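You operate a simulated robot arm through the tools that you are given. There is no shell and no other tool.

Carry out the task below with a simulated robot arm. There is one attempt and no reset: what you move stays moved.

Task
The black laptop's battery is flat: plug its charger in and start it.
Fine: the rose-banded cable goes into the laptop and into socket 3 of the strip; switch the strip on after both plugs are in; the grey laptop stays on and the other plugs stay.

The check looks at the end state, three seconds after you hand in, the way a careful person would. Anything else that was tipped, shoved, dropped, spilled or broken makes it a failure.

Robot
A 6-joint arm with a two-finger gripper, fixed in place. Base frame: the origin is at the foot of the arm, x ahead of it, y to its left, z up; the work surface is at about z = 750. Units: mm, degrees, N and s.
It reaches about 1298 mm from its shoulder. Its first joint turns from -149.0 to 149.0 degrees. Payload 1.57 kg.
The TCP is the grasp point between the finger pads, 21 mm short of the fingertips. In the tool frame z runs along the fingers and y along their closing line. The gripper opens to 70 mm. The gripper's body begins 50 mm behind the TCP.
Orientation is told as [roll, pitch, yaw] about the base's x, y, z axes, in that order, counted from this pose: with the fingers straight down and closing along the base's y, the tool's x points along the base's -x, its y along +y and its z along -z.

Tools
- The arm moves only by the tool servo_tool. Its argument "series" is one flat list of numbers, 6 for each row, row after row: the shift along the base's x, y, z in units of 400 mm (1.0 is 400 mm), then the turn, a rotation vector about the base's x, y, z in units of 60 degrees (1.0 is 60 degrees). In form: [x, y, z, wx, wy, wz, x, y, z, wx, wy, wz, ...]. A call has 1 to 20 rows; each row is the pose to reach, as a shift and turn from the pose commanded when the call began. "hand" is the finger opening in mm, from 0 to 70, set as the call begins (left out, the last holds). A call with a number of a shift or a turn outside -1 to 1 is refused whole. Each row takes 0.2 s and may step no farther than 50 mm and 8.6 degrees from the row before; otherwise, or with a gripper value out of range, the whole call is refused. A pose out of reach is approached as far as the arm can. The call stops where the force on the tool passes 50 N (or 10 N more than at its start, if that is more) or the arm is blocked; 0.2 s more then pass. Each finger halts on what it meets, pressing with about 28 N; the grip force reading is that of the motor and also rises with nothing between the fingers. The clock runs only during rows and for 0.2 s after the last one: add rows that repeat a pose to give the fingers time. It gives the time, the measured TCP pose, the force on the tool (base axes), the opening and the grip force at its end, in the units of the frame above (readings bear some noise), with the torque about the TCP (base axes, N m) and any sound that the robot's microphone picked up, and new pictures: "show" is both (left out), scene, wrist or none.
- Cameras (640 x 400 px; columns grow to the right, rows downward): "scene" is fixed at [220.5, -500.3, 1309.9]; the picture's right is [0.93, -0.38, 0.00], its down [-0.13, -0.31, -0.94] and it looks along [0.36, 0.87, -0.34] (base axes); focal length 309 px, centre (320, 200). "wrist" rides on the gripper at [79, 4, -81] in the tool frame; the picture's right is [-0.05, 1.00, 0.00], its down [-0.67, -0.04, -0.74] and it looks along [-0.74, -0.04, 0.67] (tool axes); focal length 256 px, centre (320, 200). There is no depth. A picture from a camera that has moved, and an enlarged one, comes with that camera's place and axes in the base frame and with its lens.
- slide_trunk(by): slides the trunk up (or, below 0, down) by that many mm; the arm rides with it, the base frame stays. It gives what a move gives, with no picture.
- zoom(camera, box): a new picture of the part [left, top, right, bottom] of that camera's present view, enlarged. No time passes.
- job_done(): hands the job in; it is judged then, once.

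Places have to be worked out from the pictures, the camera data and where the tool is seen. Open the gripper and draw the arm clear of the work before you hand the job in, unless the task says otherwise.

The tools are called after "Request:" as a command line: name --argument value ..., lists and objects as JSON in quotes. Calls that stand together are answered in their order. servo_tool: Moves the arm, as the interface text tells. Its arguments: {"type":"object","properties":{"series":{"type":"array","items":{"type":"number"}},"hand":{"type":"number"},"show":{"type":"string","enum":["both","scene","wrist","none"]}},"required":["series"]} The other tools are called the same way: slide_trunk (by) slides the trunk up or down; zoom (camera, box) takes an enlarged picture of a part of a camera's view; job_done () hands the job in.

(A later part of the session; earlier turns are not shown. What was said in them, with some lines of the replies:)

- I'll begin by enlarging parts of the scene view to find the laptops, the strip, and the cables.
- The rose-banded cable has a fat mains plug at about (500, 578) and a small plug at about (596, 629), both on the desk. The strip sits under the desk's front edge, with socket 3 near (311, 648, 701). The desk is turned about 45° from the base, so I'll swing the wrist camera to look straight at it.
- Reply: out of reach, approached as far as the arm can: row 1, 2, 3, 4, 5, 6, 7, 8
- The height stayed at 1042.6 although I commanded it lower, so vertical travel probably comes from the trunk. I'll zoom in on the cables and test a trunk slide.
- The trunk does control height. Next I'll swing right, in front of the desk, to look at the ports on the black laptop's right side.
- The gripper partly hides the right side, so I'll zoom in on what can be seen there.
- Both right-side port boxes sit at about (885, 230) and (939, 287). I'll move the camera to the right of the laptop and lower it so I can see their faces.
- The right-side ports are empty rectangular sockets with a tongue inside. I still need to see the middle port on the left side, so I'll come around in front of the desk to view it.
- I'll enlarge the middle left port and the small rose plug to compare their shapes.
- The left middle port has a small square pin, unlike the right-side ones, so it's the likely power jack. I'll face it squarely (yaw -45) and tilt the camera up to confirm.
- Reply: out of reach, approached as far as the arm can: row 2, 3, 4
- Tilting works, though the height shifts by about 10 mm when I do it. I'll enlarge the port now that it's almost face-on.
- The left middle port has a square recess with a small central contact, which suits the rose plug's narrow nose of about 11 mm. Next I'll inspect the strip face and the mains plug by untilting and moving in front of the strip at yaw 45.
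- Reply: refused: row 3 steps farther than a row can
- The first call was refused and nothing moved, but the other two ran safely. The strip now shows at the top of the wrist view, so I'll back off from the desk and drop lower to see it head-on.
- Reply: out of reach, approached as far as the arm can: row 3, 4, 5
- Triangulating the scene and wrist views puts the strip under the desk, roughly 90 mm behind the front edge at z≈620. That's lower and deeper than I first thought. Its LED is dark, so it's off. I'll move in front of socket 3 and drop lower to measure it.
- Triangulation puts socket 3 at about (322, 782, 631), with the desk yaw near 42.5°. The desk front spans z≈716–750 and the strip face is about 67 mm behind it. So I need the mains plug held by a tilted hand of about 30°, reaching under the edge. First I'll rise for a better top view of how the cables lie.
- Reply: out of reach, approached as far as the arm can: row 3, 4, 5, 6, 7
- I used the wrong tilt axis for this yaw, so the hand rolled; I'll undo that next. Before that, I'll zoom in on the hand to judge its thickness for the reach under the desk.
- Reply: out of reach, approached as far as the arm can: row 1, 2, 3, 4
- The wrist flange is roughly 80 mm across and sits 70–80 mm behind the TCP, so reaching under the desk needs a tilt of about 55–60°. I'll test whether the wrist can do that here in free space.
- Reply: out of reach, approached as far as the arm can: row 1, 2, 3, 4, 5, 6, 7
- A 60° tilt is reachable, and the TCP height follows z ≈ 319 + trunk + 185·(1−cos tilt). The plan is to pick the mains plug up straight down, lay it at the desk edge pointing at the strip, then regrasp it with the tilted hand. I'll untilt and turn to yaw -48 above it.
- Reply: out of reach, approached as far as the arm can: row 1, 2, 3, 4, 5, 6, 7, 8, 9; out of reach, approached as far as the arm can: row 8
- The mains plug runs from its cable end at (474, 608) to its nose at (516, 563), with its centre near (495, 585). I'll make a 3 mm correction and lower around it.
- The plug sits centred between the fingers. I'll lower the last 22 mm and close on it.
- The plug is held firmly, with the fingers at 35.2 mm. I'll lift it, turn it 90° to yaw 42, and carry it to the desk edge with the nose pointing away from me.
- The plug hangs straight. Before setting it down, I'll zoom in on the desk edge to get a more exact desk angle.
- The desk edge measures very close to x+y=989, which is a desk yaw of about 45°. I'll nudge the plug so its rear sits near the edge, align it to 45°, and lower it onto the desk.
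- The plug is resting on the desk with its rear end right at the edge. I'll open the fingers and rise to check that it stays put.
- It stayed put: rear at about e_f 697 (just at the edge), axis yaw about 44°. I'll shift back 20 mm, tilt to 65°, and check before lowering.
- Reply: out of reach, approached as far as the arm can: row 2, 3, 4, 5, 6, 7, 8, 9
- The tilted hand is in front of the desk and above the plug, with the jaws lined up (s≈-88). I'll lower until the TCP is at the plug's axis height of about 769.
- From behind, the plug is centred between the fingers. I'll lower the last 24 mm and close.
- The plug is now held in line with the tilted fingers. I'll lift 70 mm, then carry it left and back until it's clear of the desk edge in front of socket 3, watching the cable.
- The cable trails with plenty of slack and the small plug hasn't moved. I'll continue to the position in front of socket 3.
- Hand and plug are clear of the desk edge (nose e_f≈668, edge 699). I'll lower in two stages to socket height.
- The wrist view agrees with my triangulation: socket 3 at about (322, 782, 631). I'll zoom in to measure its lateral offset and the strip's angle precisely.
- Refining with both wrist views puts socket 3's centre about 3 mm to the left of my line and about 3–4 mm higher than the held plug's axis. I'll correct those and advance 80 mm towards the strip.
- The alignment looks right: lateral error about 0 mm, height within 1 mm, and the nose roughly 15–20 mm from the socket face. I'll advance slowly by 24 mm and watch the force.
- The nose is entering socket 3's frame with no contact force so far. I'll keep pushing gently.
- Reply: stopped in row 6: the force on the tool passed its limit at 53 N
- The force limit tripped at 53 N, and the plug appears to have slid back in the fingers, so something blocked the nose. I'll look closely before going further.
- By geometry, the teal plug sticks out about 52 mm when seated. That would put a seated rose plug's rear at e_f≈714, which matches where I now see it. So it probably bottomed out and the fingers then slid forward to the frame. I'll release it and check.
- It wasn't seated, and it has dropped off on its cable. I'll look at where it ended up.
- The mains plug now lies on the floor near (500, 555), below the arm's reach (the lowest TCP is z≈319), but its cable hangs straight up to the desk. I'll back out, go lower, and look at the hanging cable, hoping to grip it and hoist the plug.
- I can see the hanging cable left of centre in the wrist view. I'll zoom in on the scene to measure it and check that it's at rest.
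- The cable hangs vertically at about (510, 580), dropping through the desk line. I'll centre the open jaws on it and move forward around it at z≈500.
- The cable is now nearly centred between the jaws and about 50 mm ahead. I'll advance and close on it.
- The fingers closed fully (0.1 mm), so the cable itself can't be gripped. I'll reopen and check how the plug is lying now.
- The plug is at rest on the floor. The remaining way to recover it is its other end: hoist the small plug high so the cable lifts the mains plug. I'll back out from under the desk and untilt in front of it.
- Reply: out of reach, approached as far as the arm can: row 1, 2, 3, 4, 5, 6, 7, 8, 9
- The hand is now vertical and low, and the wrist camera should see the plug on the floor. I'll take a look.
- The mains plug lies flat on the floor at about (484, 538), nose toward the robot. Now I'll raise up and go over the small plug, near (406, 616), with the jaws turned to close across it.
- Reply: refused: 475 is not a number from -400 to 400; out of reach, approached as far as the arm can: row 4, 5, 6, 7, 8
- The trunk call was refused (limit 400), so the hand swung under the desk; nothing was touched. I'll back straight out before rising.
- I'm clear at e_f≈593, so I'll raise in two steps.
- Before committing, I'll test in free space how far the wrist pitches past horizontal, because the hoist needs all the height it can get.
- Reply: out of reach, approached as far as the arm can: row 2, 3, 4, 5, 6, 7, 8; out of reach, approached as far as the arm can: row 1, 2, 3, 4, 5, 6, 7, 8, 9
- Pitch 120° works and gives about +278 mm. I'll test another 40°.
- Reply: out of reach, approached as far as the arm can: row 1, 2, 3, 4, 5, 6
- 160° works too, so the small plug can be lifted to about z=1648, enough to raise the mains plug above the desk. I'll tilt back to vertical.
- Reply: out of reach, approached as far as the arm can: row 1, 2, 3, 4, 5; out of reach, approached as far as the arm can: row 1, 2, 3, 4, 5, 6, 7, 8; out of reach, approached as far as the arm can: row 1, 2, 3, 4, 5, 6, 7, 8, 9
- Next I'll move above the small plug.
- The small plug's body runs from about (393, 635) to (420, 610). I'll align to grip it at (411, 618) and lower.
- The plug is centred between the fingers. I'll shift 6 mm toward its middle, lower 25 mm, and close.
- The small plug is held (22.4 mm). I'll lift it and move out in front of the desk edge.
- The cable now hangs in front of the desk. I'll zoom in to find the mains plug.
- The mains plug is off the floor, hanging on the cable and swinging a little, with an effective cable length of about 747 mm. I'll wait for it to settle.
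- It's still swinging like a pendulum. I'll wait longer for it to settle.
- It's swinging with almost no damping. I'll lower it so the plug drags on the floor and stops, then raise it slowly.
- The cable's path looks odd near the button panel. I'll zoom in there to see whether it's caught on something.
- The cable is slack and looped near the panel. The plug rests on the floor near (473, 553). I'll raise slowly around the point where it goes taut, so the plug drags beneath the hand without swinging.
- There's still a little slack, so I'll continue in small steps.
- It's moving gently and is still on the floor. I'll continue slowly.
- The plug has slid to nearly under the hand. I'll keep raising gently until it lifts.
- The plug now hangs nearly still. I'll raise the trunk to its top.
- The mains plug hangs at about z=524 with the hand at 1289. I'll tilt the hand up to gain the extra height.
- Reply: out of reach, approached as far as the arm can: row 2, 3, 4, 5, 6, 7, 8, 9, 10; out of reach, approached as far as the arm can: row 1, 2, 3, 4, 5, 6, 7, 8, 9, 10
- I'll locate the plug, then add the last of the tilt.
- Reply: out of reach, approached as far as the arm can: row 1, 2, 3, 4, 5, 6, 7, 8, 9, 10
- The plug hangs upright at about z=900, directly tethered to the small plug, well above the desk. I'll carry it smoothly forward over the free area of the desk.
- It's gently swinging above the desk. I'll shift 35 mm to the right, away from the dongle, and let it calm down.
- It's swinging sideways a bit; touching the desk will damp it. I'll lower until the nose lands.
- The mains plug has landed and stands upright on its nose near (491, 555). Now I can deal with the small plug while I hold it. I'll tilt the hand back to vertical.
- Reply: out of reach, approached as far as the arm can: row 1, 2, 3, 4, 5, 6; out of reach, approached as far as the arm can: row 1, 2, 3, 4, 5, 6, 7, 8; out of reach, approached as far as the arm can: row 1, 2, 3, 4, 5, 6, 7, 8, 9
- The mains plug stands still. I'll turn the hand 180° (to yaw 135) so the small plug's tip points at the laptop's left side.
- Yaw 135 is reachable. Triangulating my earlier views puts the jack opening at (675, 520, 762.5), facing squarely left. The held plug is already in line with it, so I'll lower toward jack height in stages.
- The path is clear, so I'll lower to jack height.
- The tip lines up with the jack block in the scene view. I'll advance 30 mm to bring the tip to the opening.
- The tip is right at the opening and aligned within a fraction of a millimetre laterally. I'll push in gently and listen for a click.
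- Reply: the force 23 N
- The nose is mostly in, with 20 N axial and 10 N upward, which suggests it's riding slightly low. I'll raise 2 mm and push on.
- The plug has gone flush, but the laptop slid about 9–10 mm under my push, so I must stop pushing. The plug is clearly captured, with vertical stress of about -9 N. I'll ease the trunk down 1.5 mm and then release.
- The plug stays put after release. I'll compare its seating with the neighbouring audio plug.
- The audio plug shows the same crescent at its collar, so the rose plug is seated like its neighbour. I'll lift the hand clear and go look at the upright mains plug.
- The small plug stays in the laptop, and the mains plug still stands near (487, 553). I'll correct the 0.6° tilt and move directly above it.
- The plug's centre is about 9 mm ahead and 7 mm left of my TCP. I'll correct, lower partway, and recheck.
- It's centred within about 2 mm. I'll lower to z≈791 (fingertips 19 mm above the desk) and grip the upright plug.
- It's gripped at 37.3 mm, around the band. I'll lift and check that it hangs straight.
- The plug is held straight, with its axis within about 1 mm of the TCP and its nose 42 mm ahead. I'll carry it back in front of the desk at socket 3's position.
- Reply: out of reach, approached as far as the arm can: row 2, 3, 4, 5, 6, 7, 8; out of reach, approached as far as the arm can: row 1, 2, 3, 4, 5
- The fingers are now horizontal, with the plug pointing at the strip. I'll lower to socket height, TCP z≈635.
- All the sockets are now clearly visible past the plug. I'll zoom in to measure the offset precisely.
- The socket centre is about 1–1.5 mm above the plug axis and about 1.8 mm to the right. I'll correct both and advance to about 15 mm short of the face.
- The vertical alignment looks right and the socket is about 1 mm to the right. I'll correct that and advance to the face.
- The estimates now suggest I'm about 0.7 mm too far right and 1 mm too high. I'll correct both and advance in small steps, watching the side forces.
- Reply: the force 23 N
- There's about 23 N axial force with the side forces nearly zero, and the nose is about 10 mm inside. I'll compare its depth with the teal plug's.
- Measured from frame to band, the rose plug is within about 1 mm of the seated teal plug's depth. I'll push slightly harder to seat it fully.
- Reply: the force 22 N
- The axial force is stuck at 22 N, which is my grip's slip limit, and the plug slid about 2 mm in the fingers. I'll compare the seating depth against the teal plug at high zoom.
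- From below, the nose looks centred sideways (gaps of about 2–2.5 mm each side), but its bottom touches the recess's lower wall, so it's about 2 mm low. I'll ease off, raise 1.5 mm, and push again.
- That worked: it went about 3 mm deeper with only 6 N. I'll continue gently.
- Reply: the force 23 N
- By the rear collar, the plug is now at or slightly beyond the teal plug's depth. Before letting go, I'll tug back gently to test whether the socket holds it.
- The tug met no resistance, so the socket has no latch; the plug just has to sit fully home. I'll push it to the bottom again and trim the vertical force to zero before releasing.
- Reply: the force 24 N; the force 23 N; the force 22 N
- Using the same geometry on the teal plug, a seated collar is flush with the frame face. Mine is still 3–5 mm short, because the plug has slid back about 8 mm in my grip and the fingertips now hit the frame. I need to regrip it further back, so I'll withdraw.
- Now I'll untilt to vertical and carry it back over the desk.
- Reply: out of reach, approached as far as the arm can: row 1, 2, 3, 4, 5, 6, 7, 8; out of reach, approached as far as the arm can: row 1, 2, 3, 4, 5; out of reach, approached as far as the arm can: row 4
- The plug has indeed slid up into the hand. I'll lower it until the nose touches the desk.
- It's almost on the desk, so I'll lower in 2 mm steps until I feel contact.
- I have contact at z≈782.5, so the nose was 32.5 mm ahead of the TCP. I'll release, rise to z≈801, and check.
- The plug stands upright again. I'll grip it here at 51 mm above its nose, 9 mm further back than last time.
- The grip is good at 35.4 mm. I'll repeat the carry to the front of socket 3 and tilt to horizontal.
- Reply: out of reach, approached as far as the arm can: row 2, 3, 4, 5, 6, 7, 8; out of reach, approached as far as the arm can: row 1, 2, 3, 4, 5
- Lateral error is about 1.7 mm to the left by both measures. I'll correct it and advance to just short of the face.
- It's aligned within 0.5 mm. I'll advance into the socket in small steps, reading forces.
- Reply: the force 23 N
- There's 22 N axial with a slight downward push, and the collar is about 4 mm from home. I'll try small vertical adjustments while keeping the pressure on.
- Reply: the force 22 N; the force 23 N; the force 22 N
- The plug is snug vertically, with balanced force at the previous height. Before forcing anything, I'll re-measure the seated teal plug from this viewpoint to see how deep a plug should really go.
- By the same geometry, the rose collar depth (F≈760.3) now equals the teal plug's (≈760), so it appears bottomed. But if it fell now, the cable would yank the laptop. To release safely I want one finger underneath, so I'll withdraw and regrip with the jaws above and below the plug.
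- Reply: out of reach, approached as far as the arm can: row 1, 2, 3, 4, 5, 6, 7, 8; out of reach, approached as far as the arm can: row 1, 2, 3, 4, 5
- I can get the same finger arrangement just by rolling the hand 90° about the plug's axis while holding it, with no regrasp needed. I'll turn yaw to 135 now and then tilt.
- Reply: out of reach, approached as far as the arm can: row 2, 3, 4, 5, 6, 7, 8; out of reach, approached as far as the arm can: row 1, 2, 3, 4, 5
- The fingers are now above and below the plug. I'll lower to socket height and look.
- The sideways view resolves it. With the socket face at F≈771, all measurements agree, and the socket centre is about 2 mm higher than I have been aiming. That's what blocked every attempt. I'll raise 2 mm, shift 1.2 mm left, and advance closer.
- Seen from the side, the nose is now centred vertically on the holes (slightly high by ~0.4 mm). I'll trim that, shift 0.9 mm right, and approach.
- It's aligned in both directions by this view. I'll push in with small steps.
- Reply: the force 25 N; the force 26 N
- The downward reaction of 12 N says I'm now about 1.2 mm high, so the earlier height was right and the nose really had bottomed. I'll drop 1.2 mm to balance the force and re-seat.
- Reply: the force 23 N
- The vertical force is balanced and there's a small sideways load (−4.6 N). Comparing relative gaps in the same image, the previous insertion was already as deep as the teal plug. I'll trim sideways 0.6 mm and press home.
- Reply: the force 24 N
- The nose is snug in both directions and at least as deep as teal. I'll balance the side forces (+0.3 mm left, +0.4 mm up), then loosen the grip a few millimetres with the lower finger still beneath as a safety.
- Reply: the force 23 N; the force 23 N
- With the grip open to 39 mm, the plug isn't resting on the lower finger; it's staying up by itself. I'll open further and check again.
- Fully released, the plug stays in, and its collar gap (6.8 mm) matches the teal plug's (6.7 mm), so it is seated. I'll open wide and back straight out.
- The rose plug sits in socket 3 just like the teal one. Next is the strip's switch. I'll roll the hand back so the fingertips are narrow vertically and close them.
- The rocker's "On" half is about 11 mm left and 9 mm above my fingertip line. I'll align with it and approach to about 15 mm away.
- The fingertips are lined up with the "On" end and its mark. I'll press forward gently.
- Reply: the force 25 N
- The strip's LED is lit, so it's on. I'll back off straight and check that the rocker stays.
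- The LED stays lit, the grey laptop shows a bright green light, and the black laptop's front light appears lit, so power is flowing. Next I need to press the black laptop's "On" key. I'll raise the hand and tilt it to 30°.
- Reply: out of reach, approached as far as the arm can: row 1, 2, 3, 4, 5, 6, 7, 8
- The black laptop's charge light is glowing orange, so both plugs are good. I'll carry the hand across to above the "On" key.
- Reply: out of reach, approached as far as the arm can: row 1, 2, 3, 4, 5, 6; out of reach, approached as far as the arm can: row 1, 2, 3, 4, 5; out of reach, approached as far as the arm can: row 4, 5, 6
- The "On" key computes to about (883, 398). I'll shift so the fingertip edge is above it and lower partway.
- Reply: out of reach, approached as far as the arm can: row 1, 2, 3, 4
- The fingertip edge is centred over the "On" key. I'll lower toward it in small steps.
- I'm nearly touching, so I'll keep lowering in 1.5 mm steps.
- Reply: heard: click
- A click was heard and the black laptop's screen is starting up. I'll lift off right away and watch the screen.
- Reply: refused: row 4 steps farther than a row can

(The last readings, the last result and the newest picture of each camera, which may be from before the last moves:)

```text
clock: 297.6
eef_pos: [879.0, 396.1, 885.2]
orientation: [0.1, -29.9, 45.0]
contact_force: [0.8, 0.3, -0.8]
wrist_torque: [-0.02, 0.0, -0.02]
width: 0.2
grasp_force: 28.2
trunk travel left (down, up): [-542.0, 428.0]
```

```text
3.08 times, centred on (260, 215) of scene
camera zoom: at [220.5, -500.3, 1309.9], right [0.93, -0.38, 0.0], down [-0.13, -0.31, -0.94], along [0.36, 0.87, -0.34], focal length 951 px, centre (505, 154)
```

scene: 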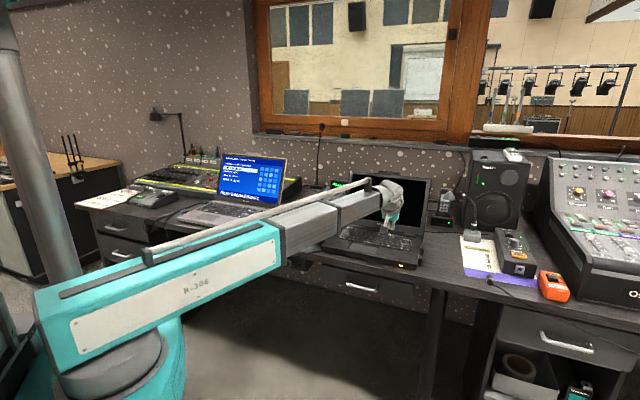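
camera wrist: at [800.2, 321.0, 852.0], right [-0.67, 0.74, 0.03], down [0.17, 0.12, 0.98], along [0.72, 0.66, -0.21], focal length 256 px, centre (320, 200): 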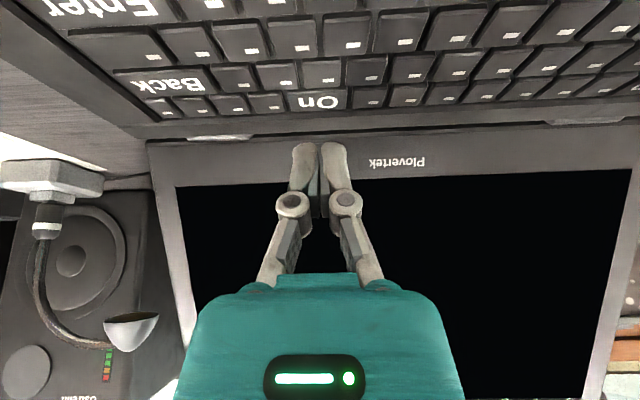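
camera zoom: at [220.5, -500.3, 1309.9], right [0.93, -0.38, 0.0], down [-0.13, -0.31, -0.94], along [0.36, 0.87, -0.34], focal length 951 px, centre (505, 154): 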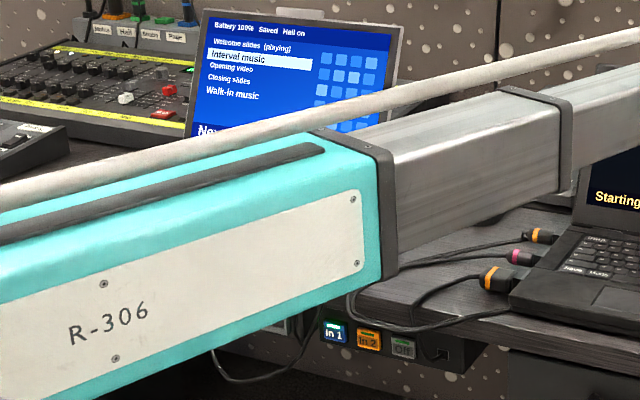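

The screen shows "Starting". I'll draw the arm back from the desk and open the gripper while it boots.

Request:
servo_tool --series '[-0.08, -0.08, 0, 0, 0, 0, -0.16, -0.16, 0, 0, 0, 0, -0.24, -0.24, 0, 0, 0, 0, -0.32, -0.32, 0, 0, 0, 0, -0.4, -0.4, 0, 0, 0, 0, -0.48, -0.48, 0, 0, 0, 0, -0.48, -0.48, 0, 0, 0, 0]' --hand 70

Request:
servo_tool --series '[0, 0, 0, 0, 0, 0, 0, 0, 0, 0, 0, 0, 0, 0, 0, 0, 0, 0, 0, 0, 0, 0, 0, 0, 0, 0, 0, 0, 0, 0, 0, 0, 0, 0, 0, 0, 0, 0, 0, 0, 0, 0, 0, 0, 0, 0, 0, 0, 0, 0, 0, 0, 0, 0, 0, 0, 0, 0, 0, 0]' --show "scene"

Request:
zoom --camera "scene" --box '[280, 150, 440, 250]'

```text
clock: 299.2
eef_pos: [686.4, 204.4, 884.9]
orientation: [0.1, -30.0, 45.0]
contact_force: [0.0, -0.4, -0.3]
wrist_torque: [0.02, 0.03, -0.01]
width: 70.3
grasp_force: 0.1
trunk travel left (down, up): [-542.0, 428.0]
camera wrist: at [607.1, 128.6, 914.7], right [-0.67, 0.74, 0.03], down [0.17, 0.12, 0.98], along [0.72, 0.66, -0.21], focal length 256 px, centre (320, 200)
```

scene: 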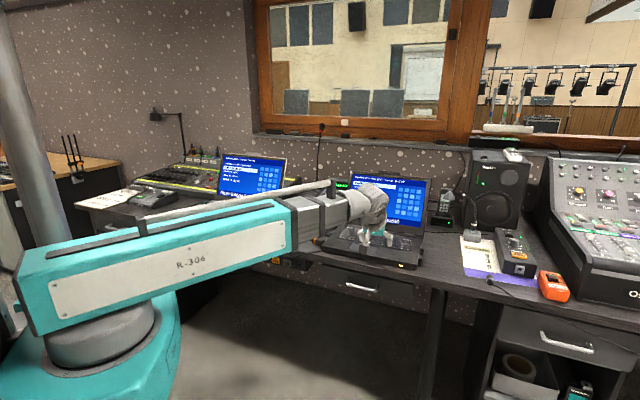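
wrist: 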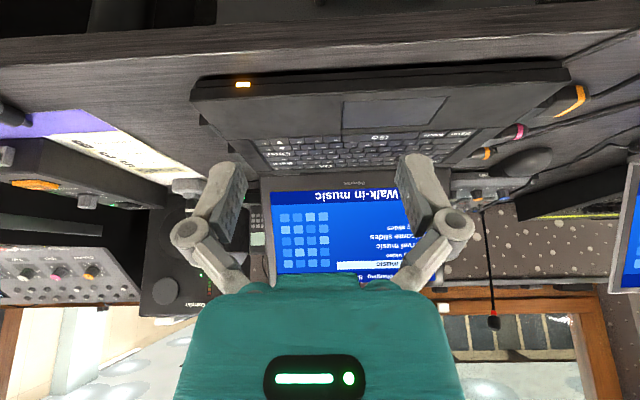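

```text
clock: 301.4
eef_pos: [686.7, 204.4, 884.6]
orientation: [0.0, -30.0, 45.0]
contact_force: [-0.2, -0.8, 0.2]
wrist_torque: [0.0, 0.0, 0.01]
width: 69.8
grasp_force: 0.0
trunk travel left (down, up): [-542.0, 428.0]
```

scene: 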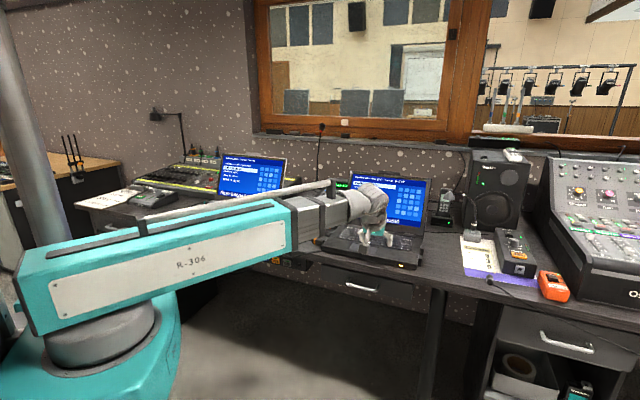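

```text
4.00 times, centred on (360, 200) of scene
camera zoom: at [220.5, -500.3, 1309.9], right [0.93, -0.38, 0.0], down [-0.13, -0.31, -0.94], along [0.36, 0.87, -0.34], focal length 1236 px, centre (160, 200)
```

zoom: 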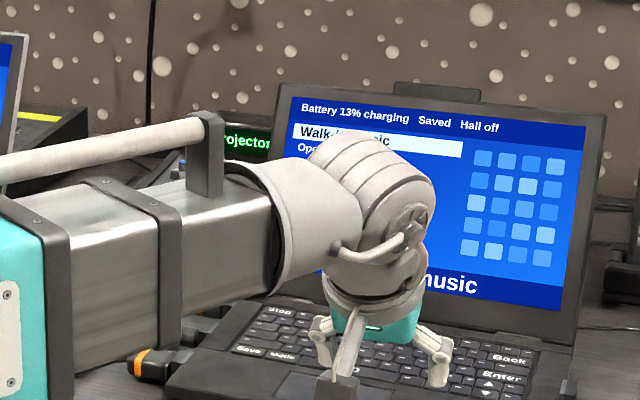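

The black laptop is up: "Battery 13% charging". I'll move the arm further clear and do a final check of everything.

Request:
servo_tool --series '[-0.07, -0.08, 0, 0, 0, 0, -0.14, -0.16, 0, 0, 0, 0, -0.2, -0.24, 0, 0, 0, 0, -0.2, -0.32, 0, 0, 0, 0, -0.2, -0.42, 0, 0, 0, 0, -0.2, -0.52, 0, 0, 0, 0, -0.2, -0.52, 0, 0, 0, 0]'

Request:
zoom --camera "scene" --box '[180, 215, 276, 275]'

Request:
zoom --camera "scene" --box '[240, 160, 440, 285]'

Request:
zoom --camera "scene" --box '[430, 150, 590, 310]'

```text
clock: 303.0
eef_pos: [608.7, -2.8, 885.0]
orientation: [0.1, -30.0, 45.0]
contact_force: [0.2, -0.2, 1.0]
wrist_torque: [0.01, -0.01, 0.0]
width: 70.1
grasp_force: 0.1
trunk travel left (down, up): [-542.0, 428.0]
camera wrist: at [528.4, -79.3, 914.6], right [-0.68, 0.74, 0.03], down [0.17, 0.12, 0.98], along [0.72, 0.67, -0.21], focal length 256 px, centre (320, 200)
```

scene: 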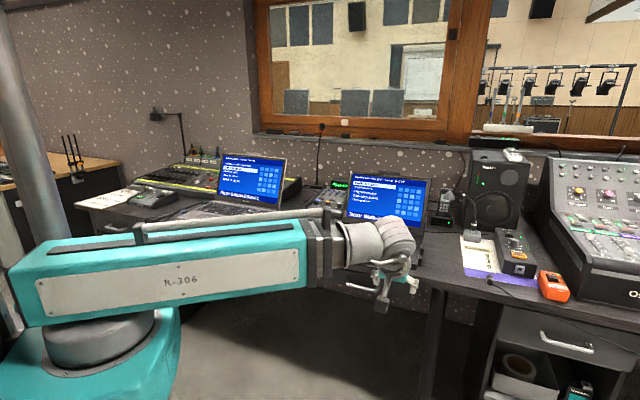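
wrist: 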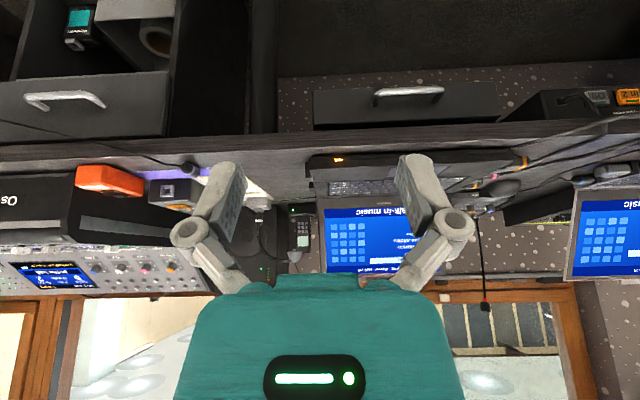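

```text
6.67 times, centred on (228, 245) of scene
camera zoom: at [220.5, -500.3, 1309.9], right [0.93, -0.38, 0.0], down [-0.13, -0.31, -0.94], along [0.36, 0.87, -0.34], focal length 2060 px, centre (933, -100)
```

zoom: 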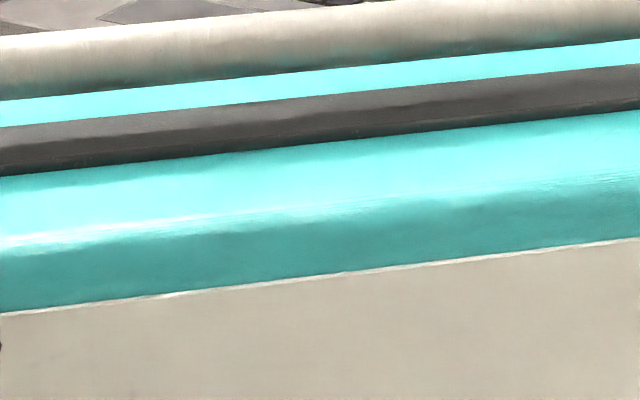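

```text
3.20 times, centred on (340, 222) of scene
camera zoom: at [220.5, -500.3, 1309.9], right [0.93, -0.38, 0.0], down [-0.13, -0.31, -0.94], along [0.36, 0.87, -0.34], focal length 989 px, centre (256, 128)
```

zoom: 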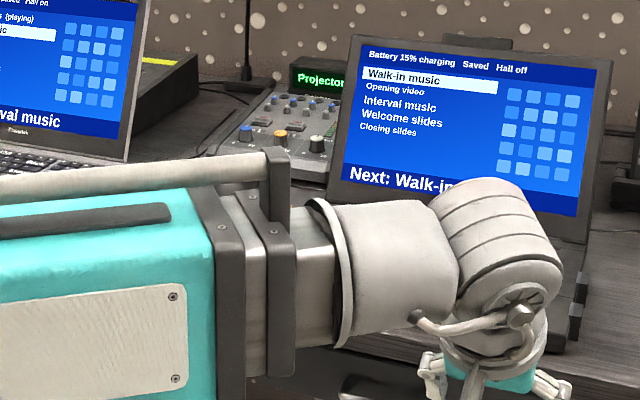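

```text
2.50 times, centred on (510, 230) of scene
camera zoom: at [220.5, -500.3, 1309.9], right [0.93, -0.38, 0.0], down [-0.13, -0.31, -0.94], along [0.36, 0.87, -0.34], focal length 772 px, centre (-155, 125)
```

zoom: 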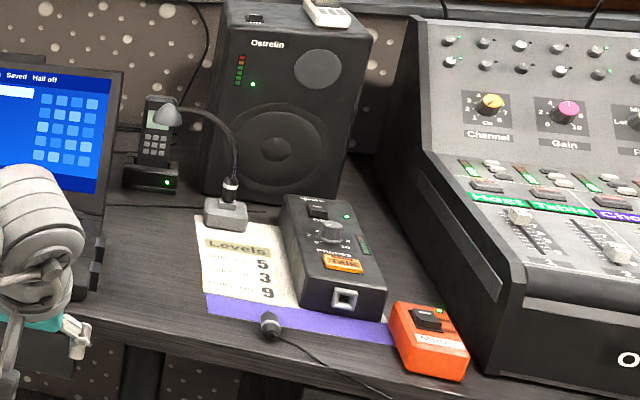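

The black laptop runs and is charging (now 15%), the grey laptop is still on, and the rest of the desk looks undisturbed. The gripper is open and the arm is clear, so I'm handing the job in.

Request:
job_done

```text
The job is handed in.
```

The black laptop is running and charging. Its screen showed "Battery 15% charging" shortly before I handed in.

- **Charger:** The rose-banded cable is in the laptop's left middle port and in socket 3 of the strip. I switched the strip on only after both plugs were in.
- **Other items:** The grey laptop stayed on, the other plugs are where they were, and the rest of the desk looks undisturbed. The gripper is open and the arm is clear.

Two things went wrong along the way:

- **Mains plug dropped:** On my first try the mains plug was not fully in socket 3 and fell to the floor when I let go. I lifted it back by its cable and seated it on a later attempt.
- **Laptop shifted:** Pushing in the small plug slid the black laptop about 9 mm along the desk. I left it there rather than risk disturbing the plug.

The arm was blocking my view of the strip at the very end. I'm relying on the battery still charging as the sign that both plugs held.
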